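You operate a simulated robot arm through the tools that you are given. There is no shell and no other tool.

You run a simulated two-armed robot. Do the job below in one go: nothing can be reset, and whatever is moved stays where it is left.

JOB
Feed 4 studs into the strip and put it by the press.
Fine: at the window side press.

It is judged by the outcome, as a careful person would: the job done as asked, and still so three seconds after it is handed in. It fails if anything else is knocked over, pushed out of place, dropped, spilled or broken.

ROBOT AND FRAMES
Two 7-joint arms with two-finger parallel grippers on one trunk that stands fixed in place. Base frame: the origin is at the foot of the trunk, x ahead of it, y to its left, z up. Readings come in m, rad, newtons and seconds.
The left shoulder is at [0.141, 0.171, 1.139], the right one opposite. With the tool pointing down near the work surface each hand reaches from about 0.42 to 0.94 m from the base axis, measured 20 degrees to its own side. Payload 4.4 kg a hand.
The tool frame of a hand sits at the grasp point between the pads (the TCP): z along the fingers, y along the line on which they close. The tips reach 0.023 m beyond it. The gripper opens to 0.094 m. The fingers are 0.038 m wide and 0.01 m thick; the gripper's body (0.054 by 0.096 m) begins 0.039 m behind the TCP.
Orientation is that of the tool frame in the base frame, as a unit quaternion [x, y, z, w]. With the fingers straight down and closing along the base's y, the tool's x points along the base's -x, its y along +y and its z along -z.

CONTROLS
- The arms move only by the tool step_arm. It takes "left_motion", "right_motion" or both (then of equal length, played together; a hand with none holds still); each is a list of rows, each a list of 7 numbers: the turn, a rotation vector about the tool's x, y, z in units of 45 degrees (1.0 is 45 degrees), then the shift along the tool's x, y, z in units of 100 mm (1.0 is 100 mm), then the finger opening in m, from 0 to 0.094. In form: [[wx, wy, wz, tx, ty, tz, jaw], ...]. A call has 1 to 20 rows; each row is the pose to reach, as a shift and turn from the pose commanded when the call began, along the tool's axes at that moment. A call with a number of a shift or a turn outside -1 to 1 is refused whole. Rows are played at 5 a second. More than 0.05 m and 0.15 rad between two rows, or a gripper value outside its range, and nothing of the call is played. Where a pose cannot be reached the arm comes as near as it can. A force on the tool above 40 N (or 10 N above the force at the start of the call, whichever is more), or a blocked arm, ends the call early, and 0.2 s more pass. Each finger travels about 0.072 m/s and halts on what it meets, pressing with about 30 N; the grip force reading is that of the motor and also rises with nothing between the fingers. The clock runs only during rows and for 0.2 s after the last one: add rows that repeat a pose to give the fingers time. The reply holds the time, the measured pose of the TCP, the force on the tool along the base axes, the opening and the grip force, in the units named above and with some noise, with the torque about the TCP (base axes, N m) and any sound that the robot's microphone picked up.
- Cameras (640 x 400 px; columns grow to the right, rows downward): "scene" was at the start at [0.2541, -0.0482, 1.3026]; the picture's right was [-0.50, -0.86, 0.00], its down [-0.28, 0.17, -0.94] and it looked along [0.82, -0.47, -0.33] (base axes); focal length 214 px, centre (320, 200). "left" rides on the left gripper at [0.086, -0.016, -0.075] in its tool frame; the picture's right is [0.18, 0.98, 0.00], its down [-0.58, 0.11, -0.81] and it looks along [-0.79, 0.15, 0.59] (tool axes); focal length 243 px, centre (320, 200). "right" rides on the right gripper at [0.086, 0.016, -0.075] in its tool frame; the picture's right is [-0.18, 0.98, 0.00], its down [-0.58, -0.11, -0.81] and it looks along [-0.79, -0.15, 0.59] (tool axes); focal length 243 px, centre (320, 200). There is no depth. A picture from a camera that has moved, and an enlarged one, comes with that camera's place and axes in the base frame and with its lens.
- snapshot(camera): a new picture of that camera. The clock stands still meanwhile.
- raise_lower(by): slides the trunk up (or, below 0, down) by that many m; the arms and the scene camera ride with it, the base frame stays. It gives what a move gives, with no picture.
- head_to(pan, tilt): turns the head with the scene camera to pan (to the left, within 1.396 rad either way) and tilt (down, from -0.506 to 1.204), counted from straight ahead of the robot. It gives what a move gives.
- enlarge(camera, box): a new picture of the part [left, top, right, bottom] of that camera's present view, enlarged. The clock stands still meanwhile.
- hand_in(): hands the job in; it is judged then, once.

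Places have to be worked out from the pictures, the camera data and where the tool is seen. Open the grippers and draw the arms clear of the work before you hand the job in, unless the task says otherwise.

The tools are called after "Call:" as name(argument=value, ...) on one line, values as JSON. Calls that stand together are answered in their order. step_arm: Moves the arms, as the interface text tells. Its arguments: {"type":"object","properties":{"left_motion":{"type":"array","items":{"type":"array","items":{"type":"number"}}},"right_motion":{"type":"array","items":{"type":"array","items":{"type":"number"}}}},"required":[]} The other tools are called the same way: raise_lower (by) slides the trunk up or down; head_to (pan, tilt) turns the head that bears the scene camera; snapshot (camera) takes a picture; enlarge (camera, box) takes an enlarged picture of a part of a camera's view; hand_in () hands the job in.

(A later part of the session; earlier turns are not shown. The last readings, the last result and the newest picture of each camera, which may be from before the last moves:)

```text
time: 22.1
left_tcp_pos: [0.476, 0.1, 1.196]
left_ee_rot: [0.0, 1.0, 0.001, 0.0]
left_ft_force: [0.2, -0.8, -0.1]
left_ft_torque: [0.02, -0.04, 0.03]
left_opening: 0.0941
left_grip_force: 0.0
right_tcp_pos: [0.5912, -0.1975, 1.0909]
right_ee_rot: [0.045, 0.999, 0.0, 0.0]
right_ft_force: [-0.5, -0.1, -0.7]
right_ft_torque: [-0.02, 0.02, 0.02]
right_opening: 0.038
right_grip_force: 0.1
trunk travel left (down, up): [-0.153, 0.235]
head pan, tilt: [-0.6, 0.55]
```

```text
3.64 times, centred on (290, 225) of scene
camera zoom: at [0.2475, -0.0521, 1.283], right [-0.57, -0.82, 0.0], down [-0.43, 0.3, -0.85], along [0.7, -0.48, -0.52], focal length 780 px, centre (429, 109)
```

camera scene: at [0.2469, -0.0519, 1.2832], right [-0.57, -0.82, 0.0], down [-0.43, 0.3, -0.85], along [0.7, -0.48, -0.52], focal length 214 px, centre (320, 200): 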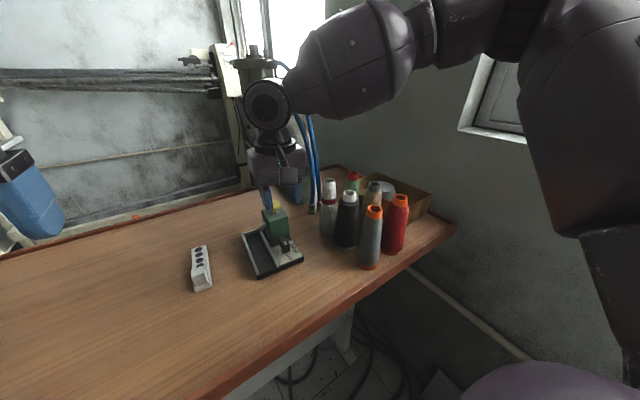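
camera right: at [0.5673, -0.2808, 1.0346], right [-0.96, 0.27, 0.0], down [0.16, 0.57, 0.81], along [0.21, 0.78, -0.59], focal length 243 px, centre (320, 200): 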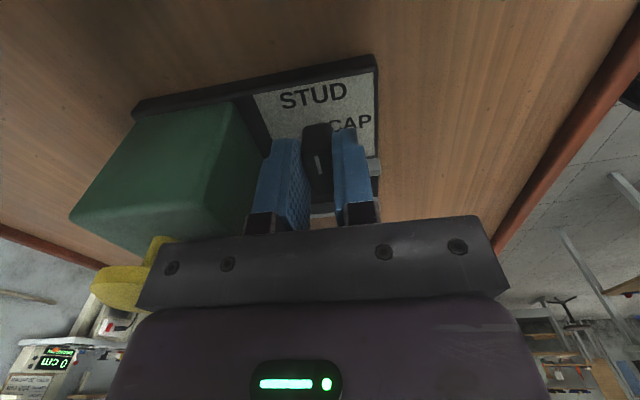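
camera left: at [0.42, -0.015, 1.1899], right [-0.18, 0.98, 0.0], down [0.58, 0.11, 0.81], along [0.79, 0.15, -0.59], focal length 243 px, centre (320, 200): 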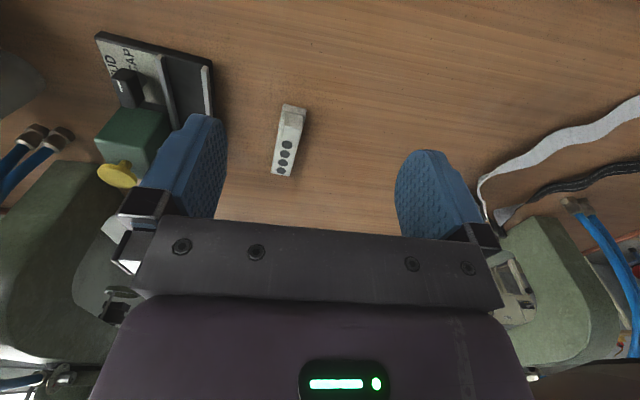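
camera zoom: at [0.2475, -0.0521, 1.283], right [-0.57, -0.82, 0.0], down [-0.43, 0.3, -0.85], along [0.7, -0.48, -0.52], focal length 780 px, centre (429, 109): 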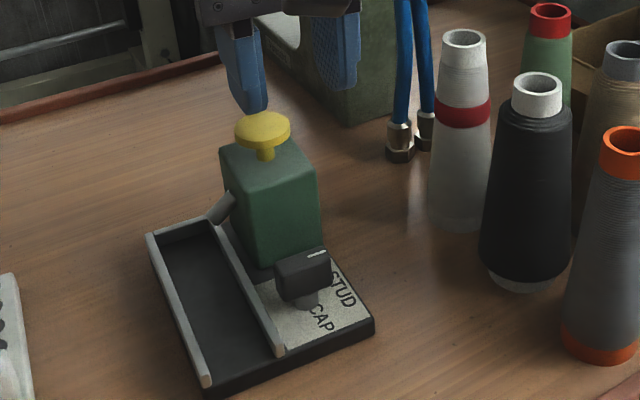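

The selector reads STUD. Next comes the strip: I move the right hand above its block while the left hand withdraws left, then lower the trunk a bit, because the right hand was near its lower reach limit.

Call:
step_arm(left_motion=[[0, 0, 0, 0, 0.4, 0, 0.094], [0, 0, 0, 0, 0.8, 0, 0.094], [0, 0, 0, 0, 1.0, 0, 0.094], [0, 0, 0, 0, 1.0, 0, 0.094]], right_motion=[[0, 0, 0, -0.02, 0.1, -0.3, 0.06], [0, 0, 0, -0.04, 0.4, -0.5, 0.06], [0, 0, 0, -0.06, 0.7, -0.5, 0.06], [0, 0, 0, -0.07, 0.92, -0.5, 0.06]])

Call:
step_arm(left_motion=[[0, 0, 0, 0, 0.4, 0, 0.094], [0, 0, 0, 0, 0.8, 0, 0.094], [0, 0, 0, 0, 1.0, 0, 0.094], [0, 0, 0, 0, 1.0, 0, 0.094]], right_motion=[[0, 0, 0, -0.02, 0.3, 0, 0.06], [0, 0, 0, -0.04, 0.6, 0, 0.06], [0, 0, 0, -0.07, 0.92, 0, 0.06], [0, 0, 0, -0.07, 0.92, 0, 0.06]])

Call:
raise_lower(by=-0.07)

Call:
snapshot(camera="right")

Call:
snapshot(camera="scene")

```text
time: 23.1
left_tcp_pos: [0.4778, 0.2025, 1.1935]
left_ee_rot: [0.0, 1.0, 0.0, -0.001]
left_ft_force: [0.1, 0.2, -0.9]
left_ft_torque: [0.05, -0.03, 0.02]
left_opening: 0.0939
left_grip_force: 0.0
right_tcp_pos: [0.6029, -0.1679, 1.1418]
right_ee_rot: [0.044, 0.999, 0.0, -0.001]
right_ft_force: [0.9, -0.7, -0.7]
right_ft_torque: [0.01, 0.0, 0.02]
right_opening: 0.06
right_grip_force: 0.1
right hand out of reach, approached as far as the arm can: row 2, 3, 4
trunk travel left (down, up): [-0.153, 0.235]
head pan, tilt: [-0.6, 0.55]
```

```text
time: 24.1
left_tcp_pos: [0.4781, 0.3025, 1.1948]
left_ee_rot: [0.0, 1.0, 0.0, 0.0]
left_ft_force: [0.2, 0.2, 0.1]
left_ft_torque: [-0.03, 0.03, 0.01]
left_opening: 0.0939
left_grip_force: 0.1
right_tcp_pos: [0.5829, -0.1546, 1.1291]
right_ee_rot: [0.044, 0.999, 0.0, 0.0]
right_ft_force: [-1.0, 0.8, 0.2]
right_ft_torque: [0.01, -0.02, -0.02]
right_opening: 0.06
right_grip_force: 0.0
right hand out of reach, approached as far as the arm can: row 1, 2, 3, 4
trunk travel left (down, up): [-0.153, 0.235]
head pan, tilt: [-0.6, 0.55]
```

```text
time: 25.2
left_tcp_pos: [0.4741, 0.3014, 1.1268]
left_ee_rot: [0.0, 1.0, 0.0, 0.002]
left_ft_force: [-0.6, -0.5, 1.0]
left_ft_torque: [-0.02, -0.06, 0.01]
left_opening: 0.0938
left_grip_force: 0.0
right_tcp_pos: [0.5815, -0.1536, 1.0647]
right_ee_rot: [0.043, 0.999, 0.001, 0.003]
right_ft_force: [-0.1, -0.1, -0.6]
right_ft_torque: [-0.01, -0.05, 0.01]
right_opening: 0.0602
right_grip_force: 0.1
trunk travel left (down, up): [-0.083, 0.305]
head pan, tilt: [-0.6, 0.55]
```

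```text
taken
camera right: at [0.4976, -0.1299, 1.1377], right [0.27, 0.96, 0.0], down [0.57, -0.16, 0.81], along [0.78, -0.22, -0.59], focal length 243 px, centre (320, 200)
```

right: 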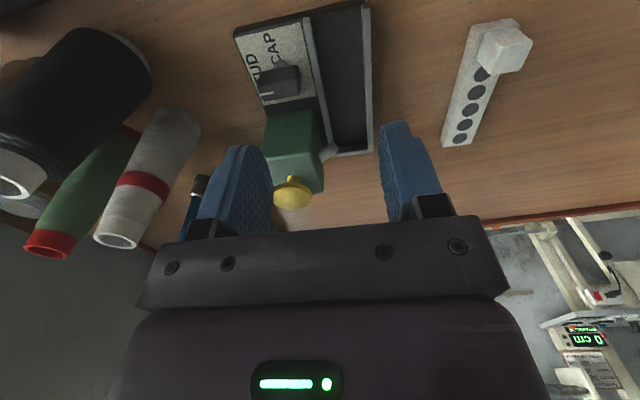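

```text
taken
camera scene: at [0.3163, -0.052, 1.1977], right [-0.57, -0.82, 0.0], down [-0.43, 0.3, -0.85], along [0.7, -0.48, -0.52], focal length 214 px, centre (320, 200)
```

scene: 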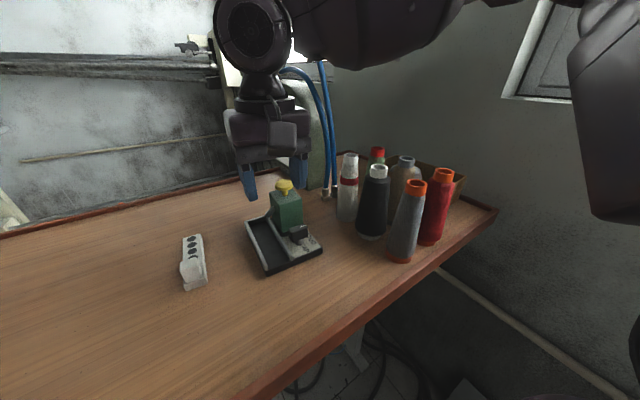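

The right arm stalls moving left at this yaw, probably a wrist limit. It was comfortable turning counter-clockwise, so I test it with the hand turned that way and moving left.

Call:
step_arm(right_motion=[[0, 0, -0.17, 0, 0.1, -0.1, 0.06], [0, 0, -0.34, 0, 0.2, -0.2, 0.06], [0, 0, -0.5, 0, 0.3, -0.3, 0.06], [0, 0, -0.67, 0, 0.4, -0.3, 0.06], [0, 0, -0.84, 0, 0.5, -0.3, 0.06], [0, 0, -1.0, 0, 0.6, -0.3, 0.06], [0, 0, -1.0, 0, 0.6, -0.3, 0.06]])

Call:
snapshot(camera="scene")

```text
time: 26.8
left_tcp_pos: [0.4772, 0.3019, 1.1247]
left_ee_rot: [0.0, 1.0, -0.001, -0.001]
left_ft_force: [-0.1, 0.1, -0.5]
left_ft_torque: [-0.02, -0.02, -0.01]
left_opening: 0.0939
left_grip_force: 0.0
right_tcp_pos: [0.5981, -0.1147, 1.0992]
right_ee_rot: [-0.342, 0.94, 0.001, 0.0]
right_ft_force: [-0.4, -0.5, 0.0]
right_ft_torque: [0.02, 0.03, -0.03]
right_opening: 0.0598
right_grip_force: 0.1
right hand out of reach, approached as far as the arm can: row 5, 6, 7
trunk travel left (down, up): [-0.083, 0.305]
head pan, tilt: [-0.6, 0.55]
```

```text
taken
camera scene: at [0.3186, -0.0521, 1.1965], right [-0.57, -0.82, 0.0], down [-0.43, 0.3, -0.85], along [0.7, -0.48, -0.52], focal length 214 px, centre (320, 200)
```

scene: 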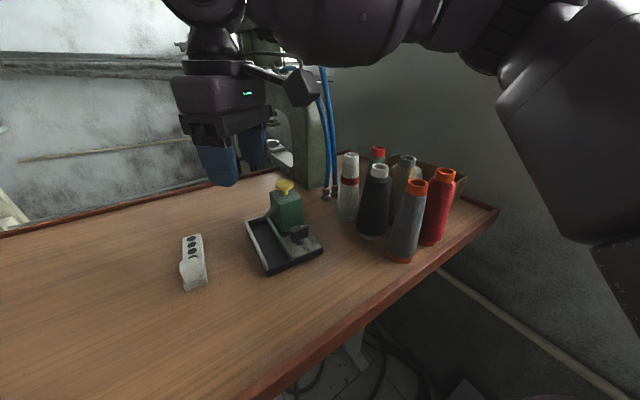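

Lowering the trunk didn't help, and it also leans forward. I raise it back and withdraw the right hand, then use the left hand to pick up the strip.

Call:
raise_lower(by=0.07)

Call:
step_arm(right_motion=[[0, 0, 0.17, 0.25, -0.25, 0, 0.06], [0, 0, 0.34, 0.5, -0.5, 0, 0.06], [0, 0, 0.5, 0.75, -0.75, 0, 0.06], [0, 0, 0.67, 0.95, -0.95, 0, 0.06], [0, 0, 0.84, 1.0, -1.0, 0, 0.06], [0, 0, 0.89, 1.0, -1.0, 0, 0.06]])

Call:
snapshot(camera="scene")

```text
time: 27.9
left_tcp_pos: [0.4797, 0.3013, 1.1924]
left_ee_rot: [-0.001, 1.0, -0.001, -0.003]
left_ft_force: [0.5, 1.0, -0.4]
left_ft_torque: [-0.04, 0.05, 0.0]
left_opening: 0.0939
left_grip_force: 0.0
right_tcp_pos: [0.5306, -0.1163, 1.2662]
right_ee_rot: [-0.338, 0.934, -0.039, 0.109]
right_ft_force: [0.9, 0.5, -0.2]
right_ft_torque: [0.04, 0.04, -0.01]
right_opening: 0.06
right_grip_force: 0.0
trunk travel left (down, up): [-0.153, 0.235]
head pan, tilt: [-0.6, 0.55]
```

```text
time: 29.3
left_tcp_pos: [0.4775, 0.302, 1.1936]
left_ee_rot: [-0.001, 1.0, 0.0, 0.0]
left_ft_force: [-0.1, 0.7, 0.0]
left_ft_torque: [-0.02, -0.04, 0.0]
left_opening: 0.094
left_grip_force: 0.1
right_tcp_pos: [0.5166, -0.2562, 1.2655]
right_ee_rot: [0.002, 0.993, 0.001, 0.118]
right_ft_force: [-0.6, -0.2, -0.1]
right_ft_torque: [0.02, 0.0, 0.02]
right_opening: 0.0598
right_grip_force: 0.1
trunk travel left (down, up): [-0.153, 0.235]
head pan, tilt: [-0.6, 0.55]
```

```text
taken
camera scene: at [0.2475, -0.0521, 1.283], right [-0.57, -0.82, 0.0], down [-0.43, 0.3, -0.85], along [0.7, -0.48, -0.52], focal length 214 px, centre (320, 200)
```

scene: 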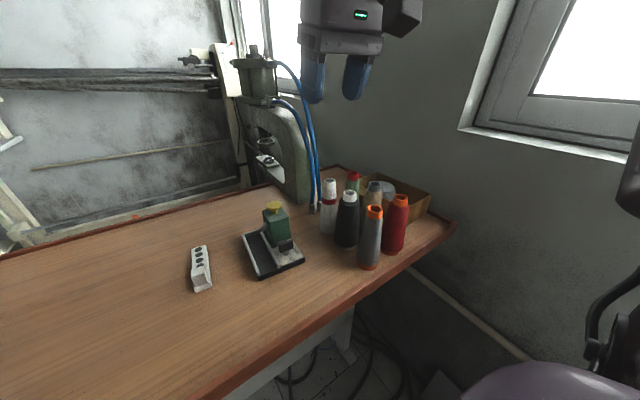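

The raise left the right hand tilted about 13°. I straighten it while the left hand moves over toward the strip.

Call:
step_arm(left_motion=[[0, 0, 0, -0.2, -0.35, 0, 0.094], [0, 0, 0, -0.4, -0.7, 0, 0.094], [0, 0, 0, -0.5, -1.0, 0, 0.094], [0, 0, 0, -0.5, -1.0, 0, 0.094]], right_motion=[[0, 0.1, 0, 0.1, -0.1, 0, 0.06], [0, 0.2, 0, 0.2, -0.2, 0, 0.06], [0, 0.3, 0, 0.3, -0.3, 0, 0.06], [0, 0.302, 0, 0.3, -0.4, 0, 0.06]])

Call:
step_arm(left_motion=[[0, 0, 0.05, -0.2, -0.35, 0, 0.094], [0, 0, 0.1, -0.4, -0.7, 0, 0.094], [0, 0, 0.11, -0.5, -1.0, 0, 0.094], [0, 0, 0.11, -0.5, -1.0, 0, 0.094]])

Call:
step_arm(left_motion=[[0, 0, 0, -0.1, -0.35, 0.3, 0.094], [0, 0, 0, -0.2, -0.7, 0.5, 0.08], [0, 0, 0, -0.25, -1.0, 0.7, 0.07], [0, 0, 0, -0.25, -1.0, 0.9, 0.06], [0, 0, 0, -0.25, -1.0, 0.9, 0.06]])

Call:
snapshot(camera="left")

Call:
snapshot(camera="scene")

```text
time: 30.3
left_tcp_pos: [0.5274, 0.2019, 1.1952]
left_ee_rot: [0.0, 1.0, 0.0, 0.001]
left_ft_force: [-0.1, 0.1, -0.3]
left_ft_torque: [0.04, -0.01, -0.01]
left_opening: 0.0942
left_grip_force: 0.0
right_tcp_pos: [0.4861, -0.2974, 1.2585]
right_ee_rot: [0.002, 1.0, 0.001, -0.001]
right_ft_force: [0.2, -0.4, -0.7]
right_ft_torque: [0.0, -0.01, -0.02]
right_opening: 0.06
right_grip_force: 0.1
trunk travel left (down, up): [-0.153, 0.235]
head pan, tilt: [-0.6, 0.55]
```

```text
time: 31.3
left_tcp_pos: [0.5785, 0.1035, 1.1948]
left_ee_rot: [0.042, 0.999, 0.0, 0.001]
left_ft_force: [0.9, 0.4, 1.0]
left_ft_torque: [0.0, -0.01, 0.04]
left_opening: 0.0942
left_grip_force: 0.0
right_tcp_pos: [0.4857, -0.2973, 1.2584]
right_ee_rot: [0.001, 1.0, 0.002, -0.001]
right_ft_force: [0.4, -0.1, 0.3]
right_ft_torque: [-0.03, -0.03, -0.02]
right_opening: 0.0599
right_grip_force: 0.1
trunk travel left (down, up): [-0.153, 0.235]
head pan, tilt: [-0.6, 0.55]
```

```text
time: 32.5
left_tcp_pos: [0.5936, -0.0003, 1.1042]
left_ee_rot: [0.043, 0.999, 0.0, 0.001]
left_ft_force: [0.4, -0.8, -0.2]
left_ft_torque: [0.0, 0.02, 0.02]
left_opening: 0.06
left_grip_force: 0.0
right_tcp_pos: [0.486, -0.2979, 1.2588]
right_ee_rot: [0.003, 1.0, 0.002, 0.0]
right_ft_force: [0.6, 0.4, -0.2]
right_ft_torque: [-0.01, -0.01, -0.03]
right_opening: 0.06
right_grip_force: 0.1
trunk travel left (down, up): [-0.153, 0.235]
head pan, tilt: [-0.6, 0.55]
```

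```text
taken
camera left: at [0.5046, -0.0093, 1.1798], right [-0.1, 1.0, 0.0], down [0.59, 0.06, 0.81], along [0.8, 0.08, -0.59], focal length 243 px, centre (320, 200)
```

left: 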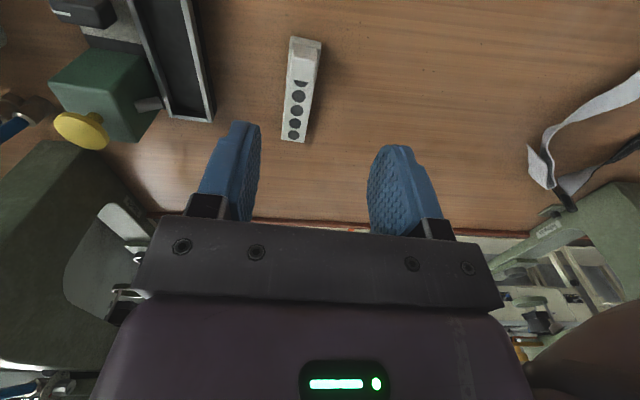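

```text
taken
camera scene: at [0.2471, -0.0523, 1.2831], right [-0.57, -0.82, 0.0], down [-0.43, 0.3, -0.85], along [0.7, -0.48, -0.52], focal length 214 px, centre (320, 200)
```

scene: 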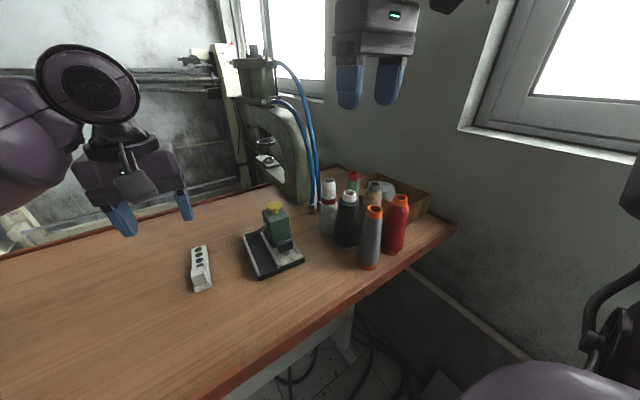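

Left hand moves freely here. I enlarge the strip view to refine the block's position before descending.

Call:
enlarge(camera="left", box=[270, 20, 340, 150])

Call:
enlarge(camera="left", box=[40, 0, 240, 150])

```text
3.08 times, centred on (305, 85) of left
camera zoom: at [0.5046, -0.0093, 1.1798], right [-0.1, 1.0, 0.0], down [0.59, 0.06, 0.81], along [0.8, 0.08, -0.59], focal length 746 px, centre (366, 554)
```

zoom: 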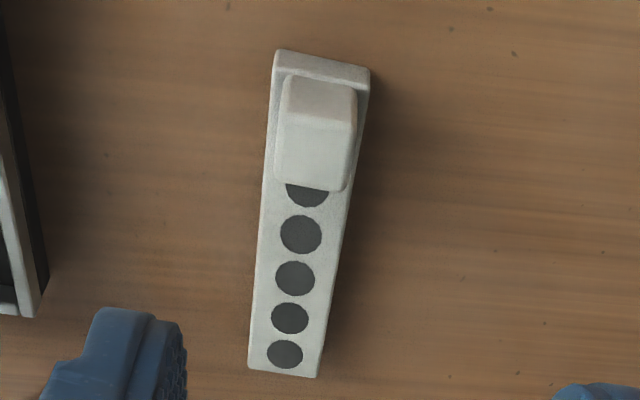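

```text
2.67 times, centred on (140, 75) of left
camera zoom: at [0.5046, -0.0093, 1.1798], right [-0.1, 1.0, 0.0], down [0.59, 0.06, 0.81], along [0.8, 0.08, -0.59], focal length 647 px, centre (800, 533)
```

zoom: 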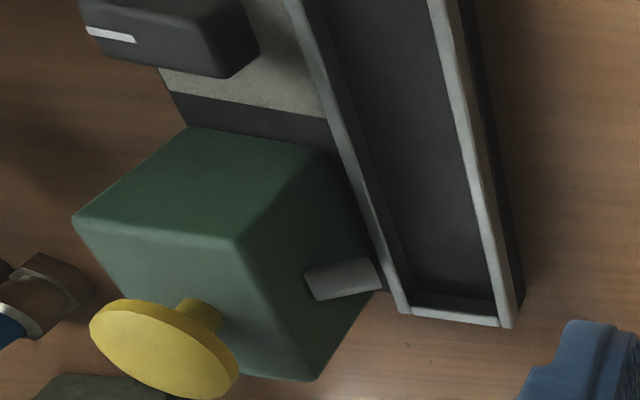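

Five holes are visible, the block centre is (0.6215, -0.0148), and strip yaw is -4.9°. I descend over the block with the left hand.

Call:
step_arm(left_motion=[[0, 0, 0, -0.15, -0.06, 0.3, 0.06], [0, 0, 0, -0.29, -0.12, 0.6, 0.06], [0, 0, 0, -0.29, -0.12, 0.9, 0.06], [0, 0, 0, -0.29, -0.12, 1.0, 0.06], [0, 0, 0, -0.29, -0.12, 1.0, 0.06]])

Call:
snapshot(camera="left")

Call:
enlarge(camera="scene", box=[130, 200, 250, 310])

```text
time: 33.7
left_tcp_pos: [0.6227, -0.0144, 1.0043]
left_ee_rot: [0.044, 0.999, -0.001, 0.0]
left_ft_force: [-0.1, -0.1, 0.2]
left_ft_torque: [0.02, 0.01, 0.01]
left_opening: 0.0602
left_grip_force: 0.0
right_tcp_pos: [0.4868, -0.2963, 1.2584]
right_ee_rot: [0.001, 1.0, 0.001, 0.0]
right_ft_force: [-0.8, -0.6, -0.1]
right_ft_torque: [0.0, -0.03, -0.03]
right_opening: 0.06
right_grip_force: 0.1
trunk travel left (down, up): [-0.153, 0.235]
head pan, tilt: [-0.6, 0.55]
```

```text
taken
camera left: at [0.5327, -0.0233, 1.0795], right [-0.1, 1.0, 0.0], down [0.59, 0.06, 0.81], along [0.8, 0.08, -0.59], focal length 243 px, centre (320, 200)
```

left: 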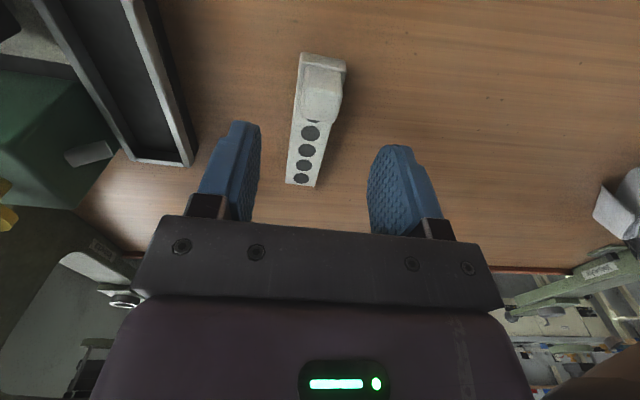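

```text
3.64 times, centred on (190, 255) of scene
camera zoom: at [0.2475, -0.0522, 1.283], right [-0.57, -0.82, 0.0], down [-0.43, 0.3, -0.85], along [0.7, -0.48, -0.52], focal length 780 px, centre (793, 0)
```

zoom: 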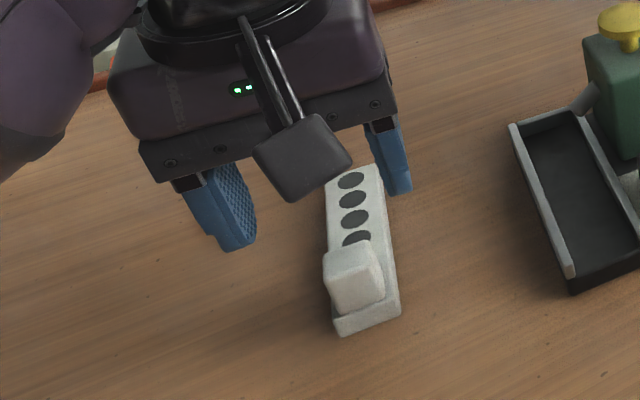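

Alignment checks out. I descend to z 0.947 and close on the block.

Call:
step_arm(left_motion=[[0, 0, 0, 0.0, 0, 0.25, 0.06], [0, 0, 0, 0.0, 0, 0.45, 0.06], [0, 0, 0, 0.0, 0, 0.57, 0.06], [0, 0, 0, 0.0, 0, 0.57, 0.06]])

Call:
snapshot(camera="left")

Call:
enlarge(camera="scene", box=[130, 200, 250, 310])

```text
time: 34.7
left_tcp_pos: [0.6205, -0.0147, 0.9479]
left_ee_rot: [0.043, 0.999, 0.001, 0.001]
left_ft_force: [0.3, 0.1, 0.3]
left_ft_torque: [0.03, 0.0, 0.02]
left_opening: 0.0598
left_grip_force: 0.1
right_tcp_pos: [0.4862, -0.2964, 1.2575]
right_ee_rot: [0.002, 1.0, 0.001, 0.0]
right_ft_force: [0.4, 0.5, 0.2]
right_ft_torque: [-0.02, 0.02, -0.01]
right_opening: 0.06
right_grip_force: 0.1
trunk travel left (down, up): [-0.153, 0.235]
head pan, tilt: [-0.6, 0.55]
```

```text
taken
camera left: at [0.5324, -0.0234, 1.0224], right [-0.1, 1.0, 0.0], down [0.59, 0.06, 0.81], along [0.8, 0.08, -0.59], focal length 243 px, centre (320, 200)
```

left: 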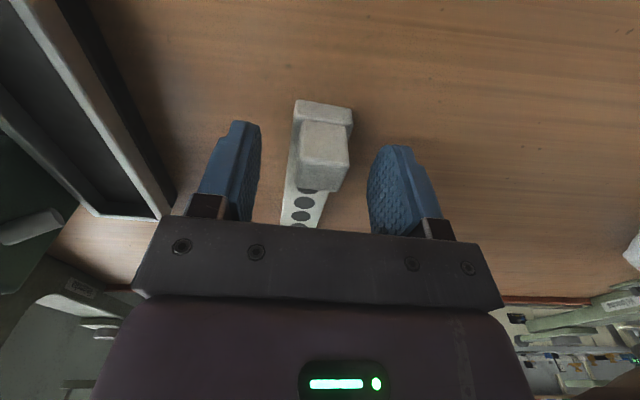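

```text
3.64 times, centred on (190, 255) of scene
camera zoom: at [0.2473, -0.0521, 1.283], right [-0.57, -0.82, 0.0], down [-0.43, 0.3, -0.85], along [0.7, -0.48, -0.52], focal length 780 px, centre (793, 0)
```

zoom: 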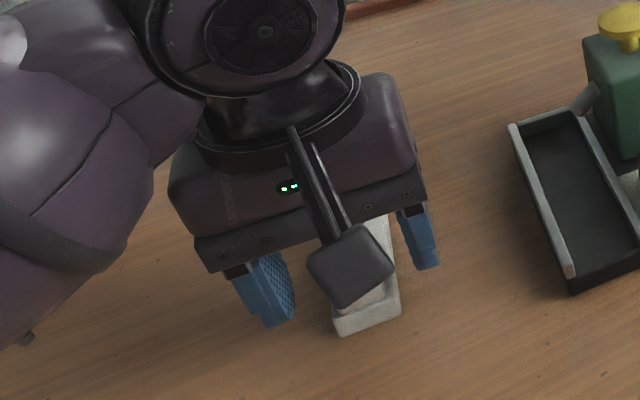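

The block is between the pads. I close gently and check the grip.

Call:
step_arm(left_motion=[[0, 0, 0, 0, 0, 0, 0.045], [0, 0, 0, 0, 0, 0, 0.035], [0, 0, 0, 0, 0, 0, 0.028], [0, 0, 0, 0, 0, 0, 0.02], [0, 0, 0, 0, 0, 0, 0.015], [0, 0, 0, 0, 0, 0, 0.015]])

Call:
step_arm(left_motion=[[0, 0, 0, 0, 0, -0.2, 0.015], [0, 0, 0, 0, 0, -0.5, 0.015], [0, 0, 0, 0, 0, -0.8, 0.015], [0, 0, 0, 0, 0, -0.8, 0.015]])

Call:
snapshot(camera="left")

Call:
snapshot(camera="scene")

```text
time: 36.1
left_tcp_pos: [0.6213, -0.0149, 0.9464]
left_ee_rot: [0.043, 0.999, 0.0, 0.0]
left_ft_force: [-0.3, -0.1, -0.4]
left_ft_torque: [-0.05, -0.04, -0.04]
left_opening: 0.0233
left_grip_force: 30.1
right_tcp_pos: [0.4872, -0.2969, 1.2572]
right_ee_rot: [0.002, 1.0, 0.002, -0.001]
right_ft_force: [0.2, 0.8, 0.5]
right_ft_torque: [-0.03, 0.0, 0.0]
right_opening: 0.0599
right_grip_force: 0.0
trunk travel left (down, up): [-0.153, 0.235]
head pan, tilt: [-0.6, 0.55]
```

```text
time: 37.1
left_tcp_pos: [0.622, -0.0146, 1.0263]
left_ee_rot: [0.043, 0.999, 0.0, 0.0]
left_ft_force: [0.5, 0.1, -0.8]
left_ft_torque: [-0.01, -0.01, 0.04]
left_opening: 0.0234
left_grip_force: 29.9
right_tcp_pos: [0.488, -0.2968, 1.2574]
right_ee_rot: [0.002, 1.0, 0.001, -0.001]
right_ft_force: [-0.1, 0.4, 0.1]
right_ft_torque: [-0.02, 0.0, 0.02]
right_opening: 0.0601
right_grip_force: 0.1
trunk travel left (down, up): [-0.153, 0.235]
head pan, tilt: [-0.6, 0.55]
```

```text
taken
camera left: at [0.5331, -0.0237, 1.1015], right [-0.1, 1.0, 0.0], down [0.59, 0.06, 0.81], along [0.8, 0.08, -0.59], focal length 243 px, centre (320, 200)
```

left: 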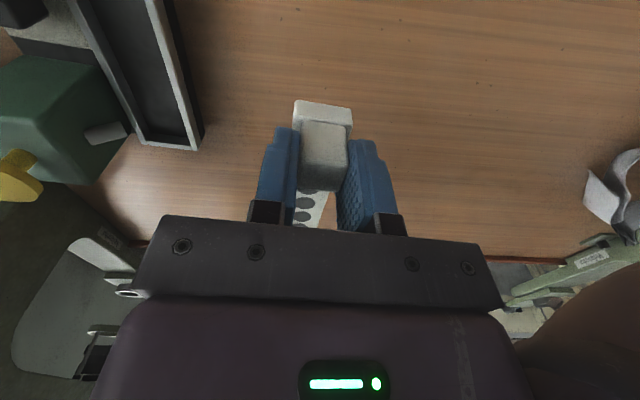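

```text
taken
camera scene: at [0.2481, -0.0521, 1.2827], right [-0.57, -0.82, 0.0], down [-0.43, 0.3, -0.85], along [0.7, -0.48, -0.52], focal length 214 px, centre (320, 200)
```

scene: 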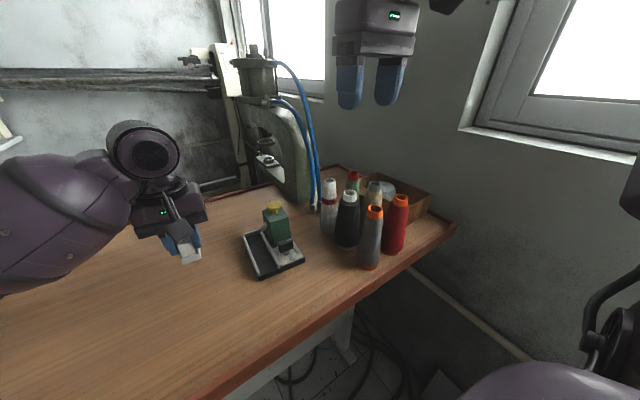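

The strip is held (23 mm block) and lifted level. I carry it over to above the channel, staying high.

Call:
step_arm(left_motion=[[0, 0, 0, 0.1, -0.15, 0, 0.015], [0, 0, 0, 0.19, -0.3, 0, 0.015], [0, 0, 0, 0.28, -0.5, 0, 0.015], [0, 0, 0.013, 0.38, -0.7, 0, 0.015], [0, 0, 0.013, 0.38, -0.9, 0, 0.015], [0, 0, 0.013, 0.38, -0.9, 0, 0.015]])

Call:
snapshot(camera="left")

Call:
enlarge(camera="scene", box=[180, 180, 340, 290])

```text
time: 38.5
left_tcp_pos: [0.5754, -0.0996, 1.0268]
left_ee_rot: [0.048, 0.999, 0.0, 0.0]
left_ft_force: [0.8, -0.3, -1.0]
left_ft_torque: [-0.02, 0.01, -0.04]
left_opening: 0.0235
left_grip_force: 30.4
right_tcp_pos: [0.4874, -0.2966, 1.2574]
right_ee_rot: [0.002, 1.0, 0.002, 0.0]
right_ft_force: [0.8, 0.4, 0.7]
right_ft_torque: [0.02, 0.0, -0.02]
right_opening: 0.0599
right_grip_force: 0.1
trunk travel left (down, up): [-0.153, 0.235]
head pan, tilt: [-0.6, 0.55]
```

```text
taken
camera left: at [0.4867, -0.1094, 1.102], right [-0.09, 1.0, 0.0], down [0.59, 0.05, 0.81], along [0.8, 0.07, -0.59], focal length 243 px, centre (320, 200)
```

left: 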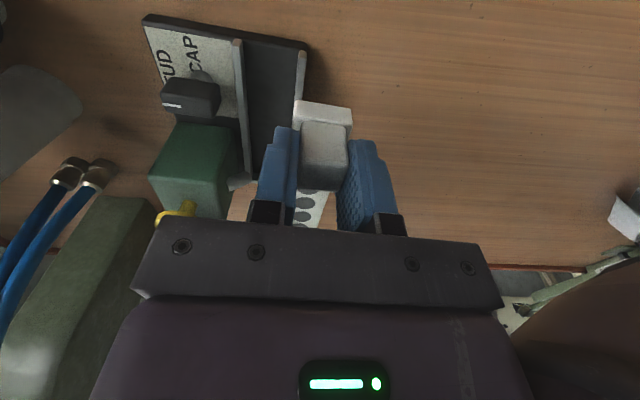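

```text
3.64 times, centred on (260, 235) of scene
camera zoom: at [0.2476, -0.0521, 1.2829], right [-0.57, -0.82, 0.0], down [-0.43, 0.3, -0.85], along [0.7, -0.48, -0.52], focal length 780 px, centre (538, 73)
```

zoom: 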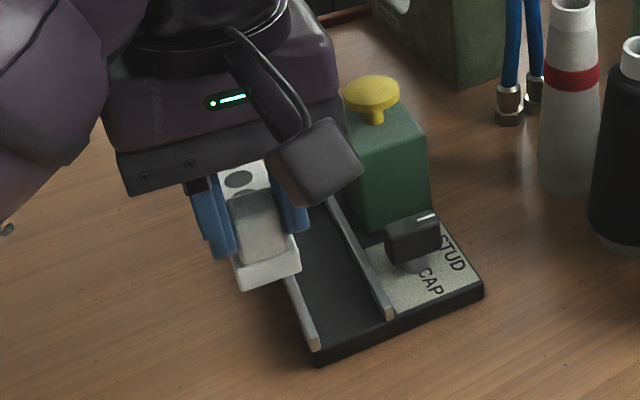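

Reach is fine so far. I continue to above the channel centreline.

Call:
step_arm(left_motion=[[0, 0, 0, 0, -0.2, 0, 0.015], [0, 0, 0, -0.01, -0.38, 0, 0.015], [0, 0, 0, -0.01, -0.38, 0, 0.015]])

Call:
snapshot(camera="left")

Call:
enlarge(camera="left", box=[220, 0, 420, 240])

Call:
enlarge(camera="scene", box=[180, 180, 340, 290])

```text
time: 39.3
left_tcp_pos: [0.5723, -0.1382, 1.0266]
left_ee_rot: [0.047, 0.999, 0.0, 0.0]
left_ft_force: [0.0, -0.1, 0.0]
left_ft_torque: [0.04, 0.01, 0.01]
left_opening: 0.0235
left_grip_force: 29.7
right_tcp_pos: [0.4867, -0.2969, 1.2572]
right_ee_rot: [0.002, 1.0, 0.002, -0.001]
right_ft_force: [-0.4, 0.2, -0.7]
right_ft_torque: [-0.02, 0.0, 0.01]
right_opening: 0.0601
right_grip_force: 0.2
trunk travel left (down, up): [-0.153, 0.235]
head pan, tilt: [-0.6, 0.55]
```

```text
taken
camera left: at [0.4841, -0.1467, 1.1025], right [-0.09, 1.0, 0.0], down [0.59, 0.05, 0.81], along [0.8, 0.07, -0.59], focal length 243 px, centre (320, 200)
```

left: 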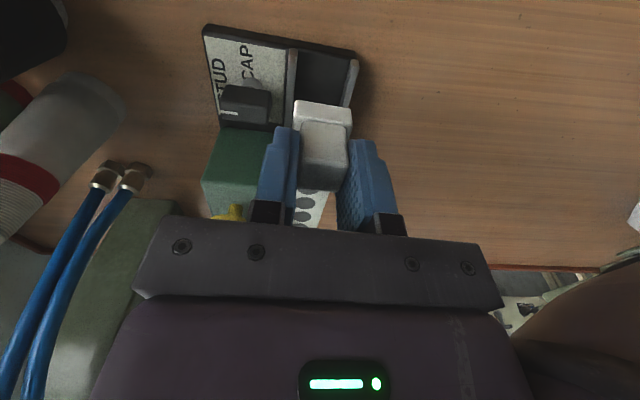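

```text
1.67 times, centred on (320, 120) of left
camera zoom: at [0.4841, -0.1467, 1.1025], right [-0.09, 1.0, 0.0], down [0.59, 0.05, 0.81], along [0.8, 0.07, -0.59], focal length 404 px, centre (320, 333)
```

zoom: 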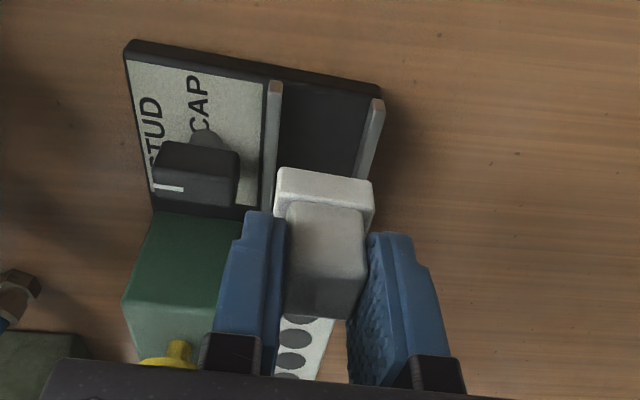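

```text
3.64 times, centred on (260, 235) of scene
camera zoom: at [0.2476, -0.0521, 1.2829], right [-0.57, -0.82, 0.0], down [-0.43, 0.3, -0.85], along [0.7, -0.48, -0.52], focal length 780 px, centre (538, 73)
```

zoom: 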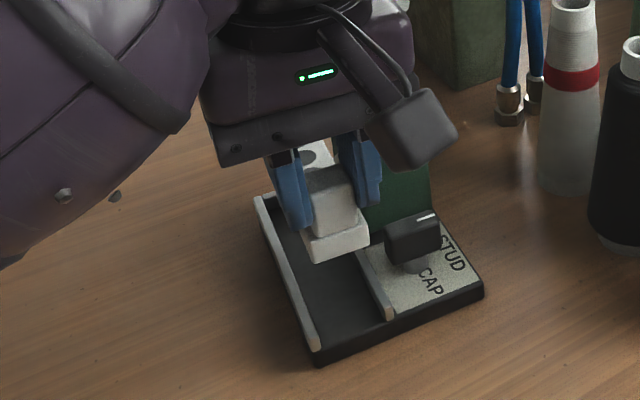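

The strip axis and the channel centreline agree within about 1 mm. I lower to just above the walls and check again.

Call:
step_arm(left_motion=[[0, 0, 0, 0, 0, 0.25, 0.015], [0, 0, 0, 0, 0, 0.48, 0.015], [0, 0, 0, 0, 0, 0.48, 0.015]])

Call:
enlarge(camera="left", box=[220, 60, 420, 240])

Call:
enlarge(camera="scene", box=[220, 200, 320, 280])

Call:
snapshot(camera="right")

```text
time: 40.1
left_tcp_pos: [0.5732, -0.1398, 0.9811]
left_ee_rot: [0.048, 0.999, 0.0, 0.0]
left_ft_force: [-0.1, 1.0, -0.8]
left_ft_torque: [0.01, 0.01, 0.0]
left_opening: 0.0237
left_grip_force: 30.4
right_tcp_pos: [0.4871, -0.297, 1.2579]
right_ee_rot: [0.002, 1.0, 0.001, 0.0]
right_ft_force: [-0.3, -0.1, 0.2]
right_ft_torque: [0.0, -0.02, -0.01]
right_opening: 0.0602
right_grip_force: 0.0
trunk travel left (down, up): [-0.153, 0.235]
head pan, tilt: [-0.6, 0.55]
```

```text
2.22 times, centred on (320, 150) of left
camera zoom: at [0.484, -0.1471, 1.055], right [-0.09, 1.0, 0.0], down [0.59, 0.05, 0.81], along [0.8, 0.07, -0.59], focal length 539 px, centre (320, 311)
```

zoom: 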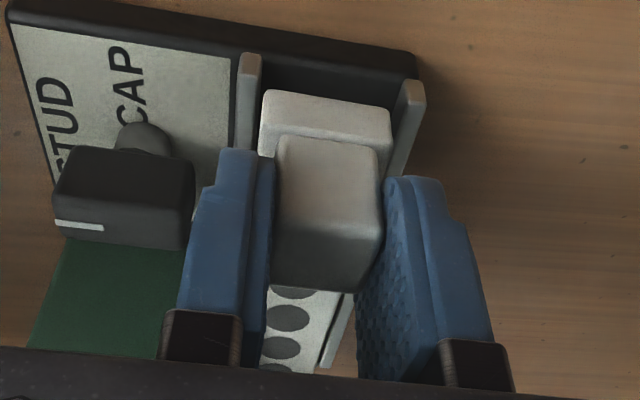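

```text
5.00 times, centred on (270, 240) of scene
camera zoom: at [0.2473, -0.0522, 1.2831], right [-0.57, -0.82, 0.0], down [-0.43, 0.3, -0.85], along [0.7, -0.48, -0.52], focal length 1072 px, centre (570, 0)
```

zoom: 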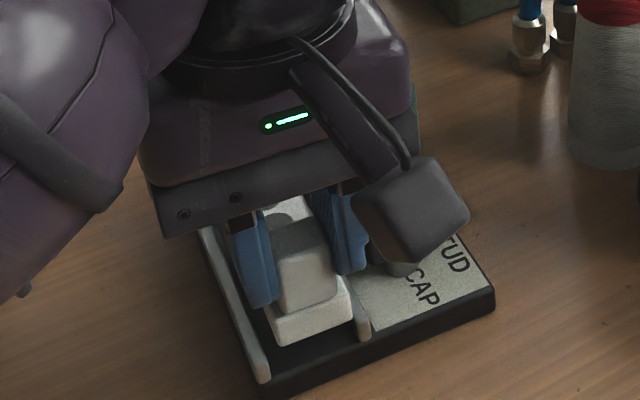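

```text
taken
camera right: at [0.3998, -0.2804, 1.3321], right [0.19, 0.98, 0.0], down [0.58, -0.11, 0.81], along [0.79, -0.15, -0.59], focal length 243 px, centre (320, 200)
```

right: 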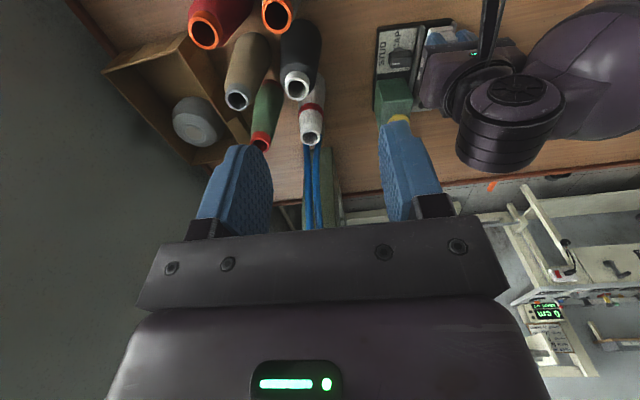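

I nudge +1.5 mm in y and lower into the channel in small steps, watching the vertical force.

Call:
step_arm(left_motion=[[0, 0, 0, 0, 0.015, 0.05, 0.015], [0, 0, 0, 0, 0.015, 0.1, 0.015], [0, 0, 0, 0, 0.015, 0.15, 0.015], [0, 0, 0, 0, 0.015, 0.18, 0.015], [0, 0, 0, 0, 0.015, 0.2, 0.015], [0, 0, 0, 0, 0.015, 0.2, 0.015]])

Call:
enlarge(camera="left", box=[220, 60, 420, 240])

Call:
enlarge(camera="scene", box=[220, 200, 320, 280])

```text
time: 41.5
left_tcp_pos: [0.5723, -0.1377, 0.9629]
left_ee_rot: [0.048, 0.999, -0.001, 0.002]
left_ft_force: [4.2, -0.8, 24.1]
left_ft_torque: [0.02, 0.14, 0.02]
left_opening: 0.0235
left_grip_force: 29.8
right_tcp_pos: [0.4847, -0.2975, 1.2601]
right_ee_rot: [0.002, 1.0, 0.001, 0.0]
right_ft_force: [0.1, -0.8, -0.5]
right_ft_torque: [0.0, -0.01, -0.01]
right_opening: 0.0598
right_grip_force: 0.1
trunk travel left (down, up): [-0.153, 0.235]
head pan, tilt: [-0.6, 0.55]
```

```text
2.22 times, centred on (320, 150) of left
camera zoom: at [0.484, -0.1455, 1.0375], right [-0.09, 1.0, 0.0], down [0.58, 0.06, 0.81], along [0.81, 0.07, -0.59], focal length 539 px, centre (320, 311)
```

zoom: 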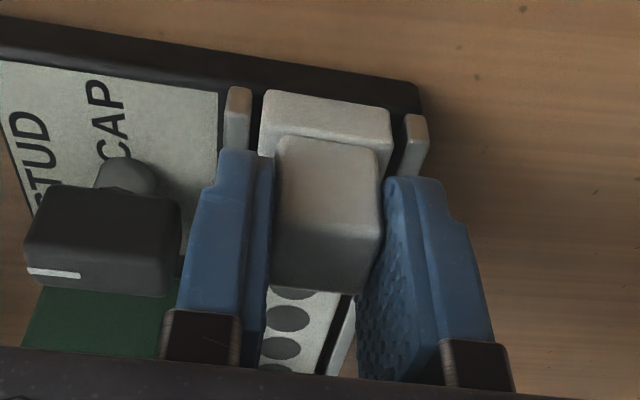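

```text
5.00 times, centred on (270, 240) of scene
camera zoom: at [0.2457, -0.0518, 1.2839], right [-0.57, -0.82, 0.0], down [-0.43, 0.3, -0.85], along [0.7, -0.48, -0.52], focal length 1072 px, centre (570, 0)
```

zoom: 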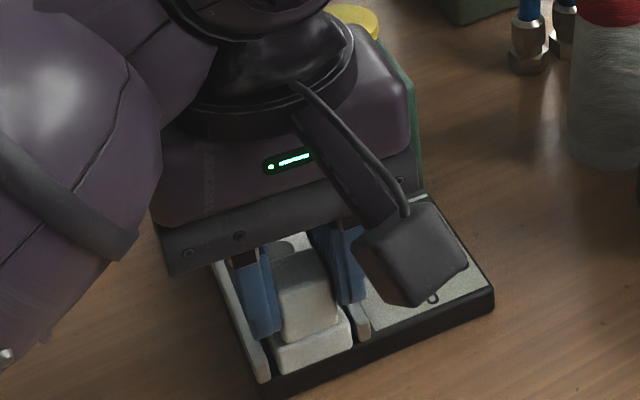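

Contact at z≈0.963 with 24 N and no tipping torque, consistent with the strip resting on the channel floor. I'll verify at higher zoom before sliding it in.

Call:
enlarge(camera="scene", box=[255, 245, 305, 282])

Call:
enlarge(camera="left", box=[280, 80, 380, 150])

```text
10.81 times, centred on (280, 264) of scene
camera zoom: at [0.2457, -0.0518, 1.2839], right [-0.57, -0.82, 0.0], down [-0.43, 0.3, -0.85], along [0.7, -0.48, -0.52], focal length 2319 px, centre (752, -486)
```

zoom: 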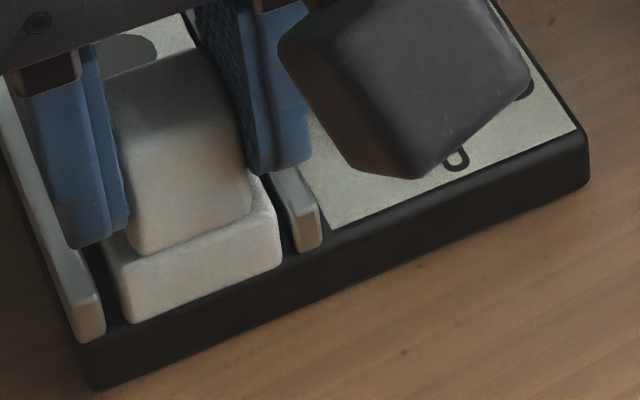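

```text
5.71 times, centred on (330, 115) of left
camera zoom: at [0.484, -0.1455, 1.0375], right [-0.09, 1.0, 0.0], down [0.58, 0.06, 0.81], along [0.81, 0.07, -0.59], focal length 1386 px, centre (263, 686)
```

zoom: 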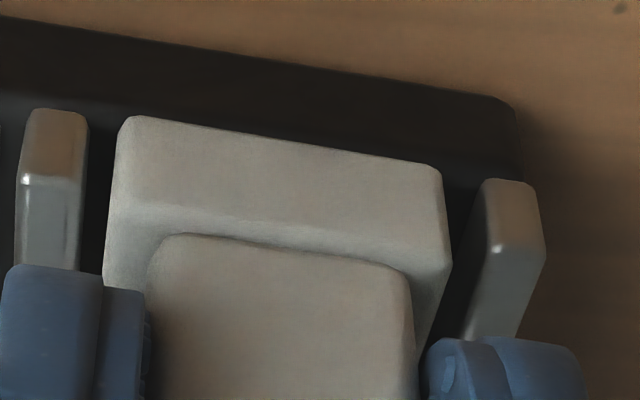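

The strip lies flat on the floor between the walls with even gaps. I ease the downward pressure and slide it forward 7 mm toward the end stop.

Call:
step_arm(left_motion=[[0, 0, 0, 0, 0, -0.015, 0.015], [0, 0, 0, -0.02, 0, -0.015, 0.015], [0, 0, 0, -0.04, 0, -0.015, 0.015], [0, 0, 0, -0.06, 0, -0.015, 0.015], [0, 0, 0, -0.07, 0, -0.015, 0.015], [0, 0, 0, -0.07, 0, -0.015, 0.015]])

Call:
snapshot(camera="left")

Call:
enlarge(camera="scene", box=[240, 225, 310, 282])

```text
time: 42.9
left_tcp_pos: [0.5782, -0.1376, 0.9616]
left_ee_rot: [0.048, 0.999, -0.001, 0.001]
left_ft_force: [-6.6, -0.3, 17.8]
left_ft_torque: [-0.02, 0.2, -0.04]
left_opening: 0.0237
left_grip_force: 29.7
right_tcp_pos: [0.485, -0.2967, 1.2594]
right_ee_rot: [0.002, 1.0, 0.002, -0.001]
right_ft_force: [0.0, -0.4, 0.1]
right_ft_torque: [-0.01, -0.02, -0.01]
right_opening: 0.0597
right_grip_force: 0.1
trunk travel left (down, up): [-0.153, 0.235]
head pan, tilt: [-0.6, 0.55]
```

```text
taken
camera left: at [0.4904, -0.1463, 1.0371], right [-0.09, 1.0, 0.0], down [0.59, 0.05, 0.81], along [0.8, 0.07, -0.59], focal length 243 px, centre (320, 200)
```

left: 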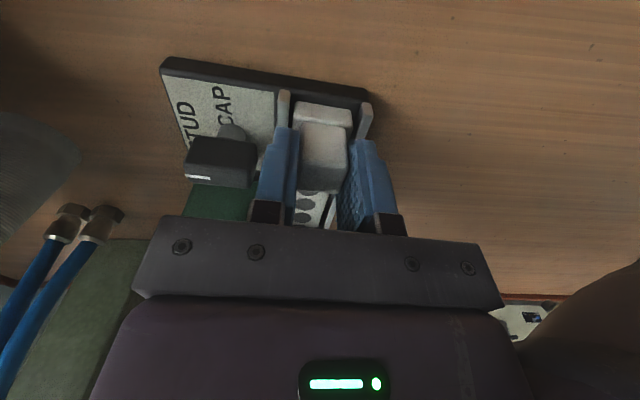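

```text
7.02 times, centred on (275, 254) of scene
camera zoom: at [0.2457, -0.0519, 1.2834], right [-0.57, -0.82, 0.0], down [-0.43, 0.3, -0.85], along [0.7, -0.48, -0.52], focal length 1505 px, centre (636, -175)
```

zoom: 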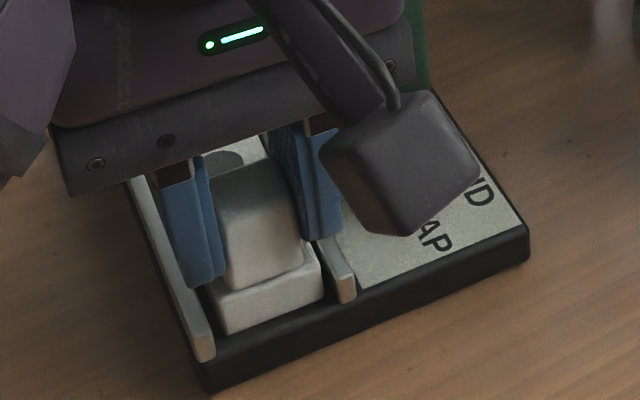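

Sliding smoothly (friction only). I lighten the pressure more and go on in 2 mm steps to find the stop.

Call:
step_arm(left_motion=[[0, 0, 0, 0, 0, -0.015, 0.015], [0, 0, 0, -0.02, 0, -0.015, 0.015], [0, 0, 0, -0.04, 0, -0.015, 0.015], [0, 0, 0, -0.04, 0, -0.015, 0.015]])

Call:
step_arm(left_motion=[[0, 0, 0, -0.015, 0, 0, 0.015], [0, 0, 0, -0.03, 0, 0, 0.015], [0, 0, 0, -0.03, 0, 0, 0.015]])

Call:
enlarge(camera="scene", box=[240, 225, 310, 282])

```text
time: 43.9
left_tcp_pos: [0.5843, -0.1382, 0.9623]
left_ee_rot: [0.048, 0.999, 0.0, 0.0]
left_ft_force: [-6.1, 0.9, 3.8]
left_ft_torque: [0.01, -0.16, 0.2]
left_opening: 0.0234
left_grip_force: 30.4
right_tcp_pos: [0.4866, -0.2961, 1.2584]
right_ee_rot: [0.001, 1.0, 0.001, -0.001]
right_ft_force: [-0.2, -0.5, 0.2]
right_ft_torque: [-0.01, -0.02, 0.0]
right_opening: 0.0597
right_grip_force: 0.1
trunk travel left (down, up): [-0.153, 0.235]
head pan, tilt: [-0.6, 0.55]
```

```text
time: 44.7
left_tcp_pos: [0.5868, -0.139, 0.9646]
left_ee_rot: [0.049, 0.999, 0.0, 0.0]
left_ft_force: [-10.4, 0.7, 0.0]
left_ft_torque: [0.09, 0.45, -0.07]
left_opening: 0.0234
left_grip_force: 29.4
right_tcp_pos: [0.4853, -0.2962, 1.2592]
right_ee_rot: [0.001, 1.0, 0.001, 0.0]
right_ft_force: [0.7, -0.2, -0.1]
right_ft_torque: [0.02, 0.0, 0.0]
right_opening: 0.06
right_grip_force: 0.0
trunk travel left (down, up): [-0.153, 0.235]
head pan, tilt: [-0.6, 0.55]
```

```text
7.02 times, centred on (275, 254) of scene
camera zoom: at [0.2466, -0.052, 1.2831], right [-0.57, -0.82, 0.0], down [-0.43, 0.3, -0.85], along [0.7, -0.48, -0.52], focal length 1505 px, centre (636, -175)
```

zoom: 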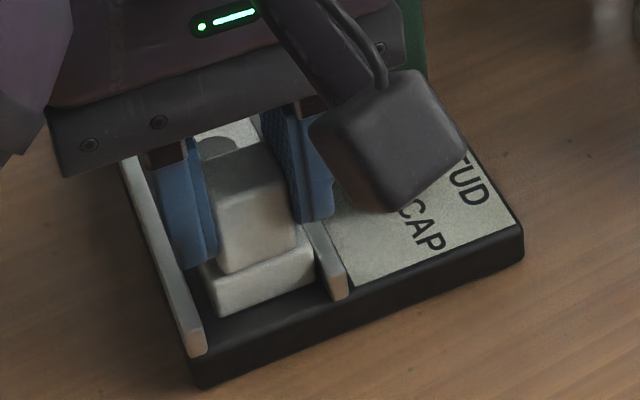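

The end stop is reached (10 N axial). The tray seems to have crept perhaps 2–3 mm, so I stop pushing. I relax the push, set the strip down and release it with a small opening to stay clear of the knob.

Call:
step_arm(left_motion=[[0, 0, 0, 0.025, 0, 0.01, 0.015], [0, 0, 0, 0.025, 0, 0.018, 0.015], [0, 0, 0, 0.025, 0, 0.018, 0.024], [0, 0, 0, 0.025, 0, 0.018, 0.03], [0, 0, 0, 0.025, 0, 0.018, 0.034], [0, 0, 0, 0.025, 0, 0.018, 0.034]])

Call:
enlarge(camera="left", box=[220, 60, 420, 240])

```text
time: 46.1
left_tcp_pos: [0.585, -0.1381, 0.9612]
left_ee_rot: [0.048, 0.999, 0.0, 0.001]
left_ft_force: [0.9, 0.1, -0.5]
left_ft_torque: [-0.03, 0.02, 0.01]
left_opening: 0.0342
left_grip_force: 0.1
right_tcp_pos: [0.4853, -0.2958, 1.2581]
right_ee_rot: [0.002, 1.0, 0.002, 0.0]
right_ft_force: [-0.1, -0.2, -1.0]
right_ft_torque: [-0.01, -0.03, -0.01]
right_opening: 0.06
right_grip_force: 0.2
trunk travel left (down, up): [-0.153, 0.235]
head pan, tilt: [-0.6, 0.55]
```

```text
2.22 times, centred on (320, 150) of left
camera zoom: at [0.4963, -0.1468, 1.0358], right [-0.09, 1.0, 0.0], down [0.59, 0.05, 0.81], along [0.8, 0.07, -0.59], focal length 539 px, centre (320, 311)
```

zoom: 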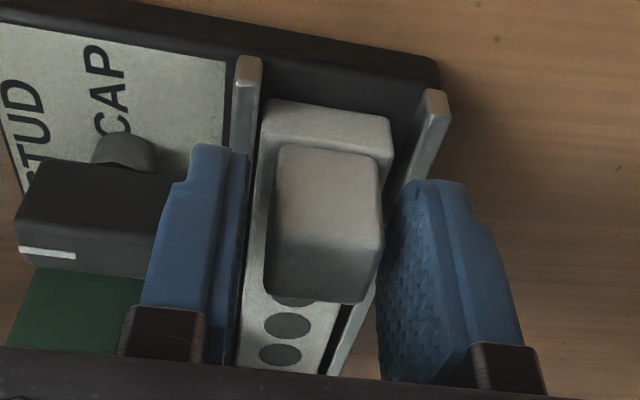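

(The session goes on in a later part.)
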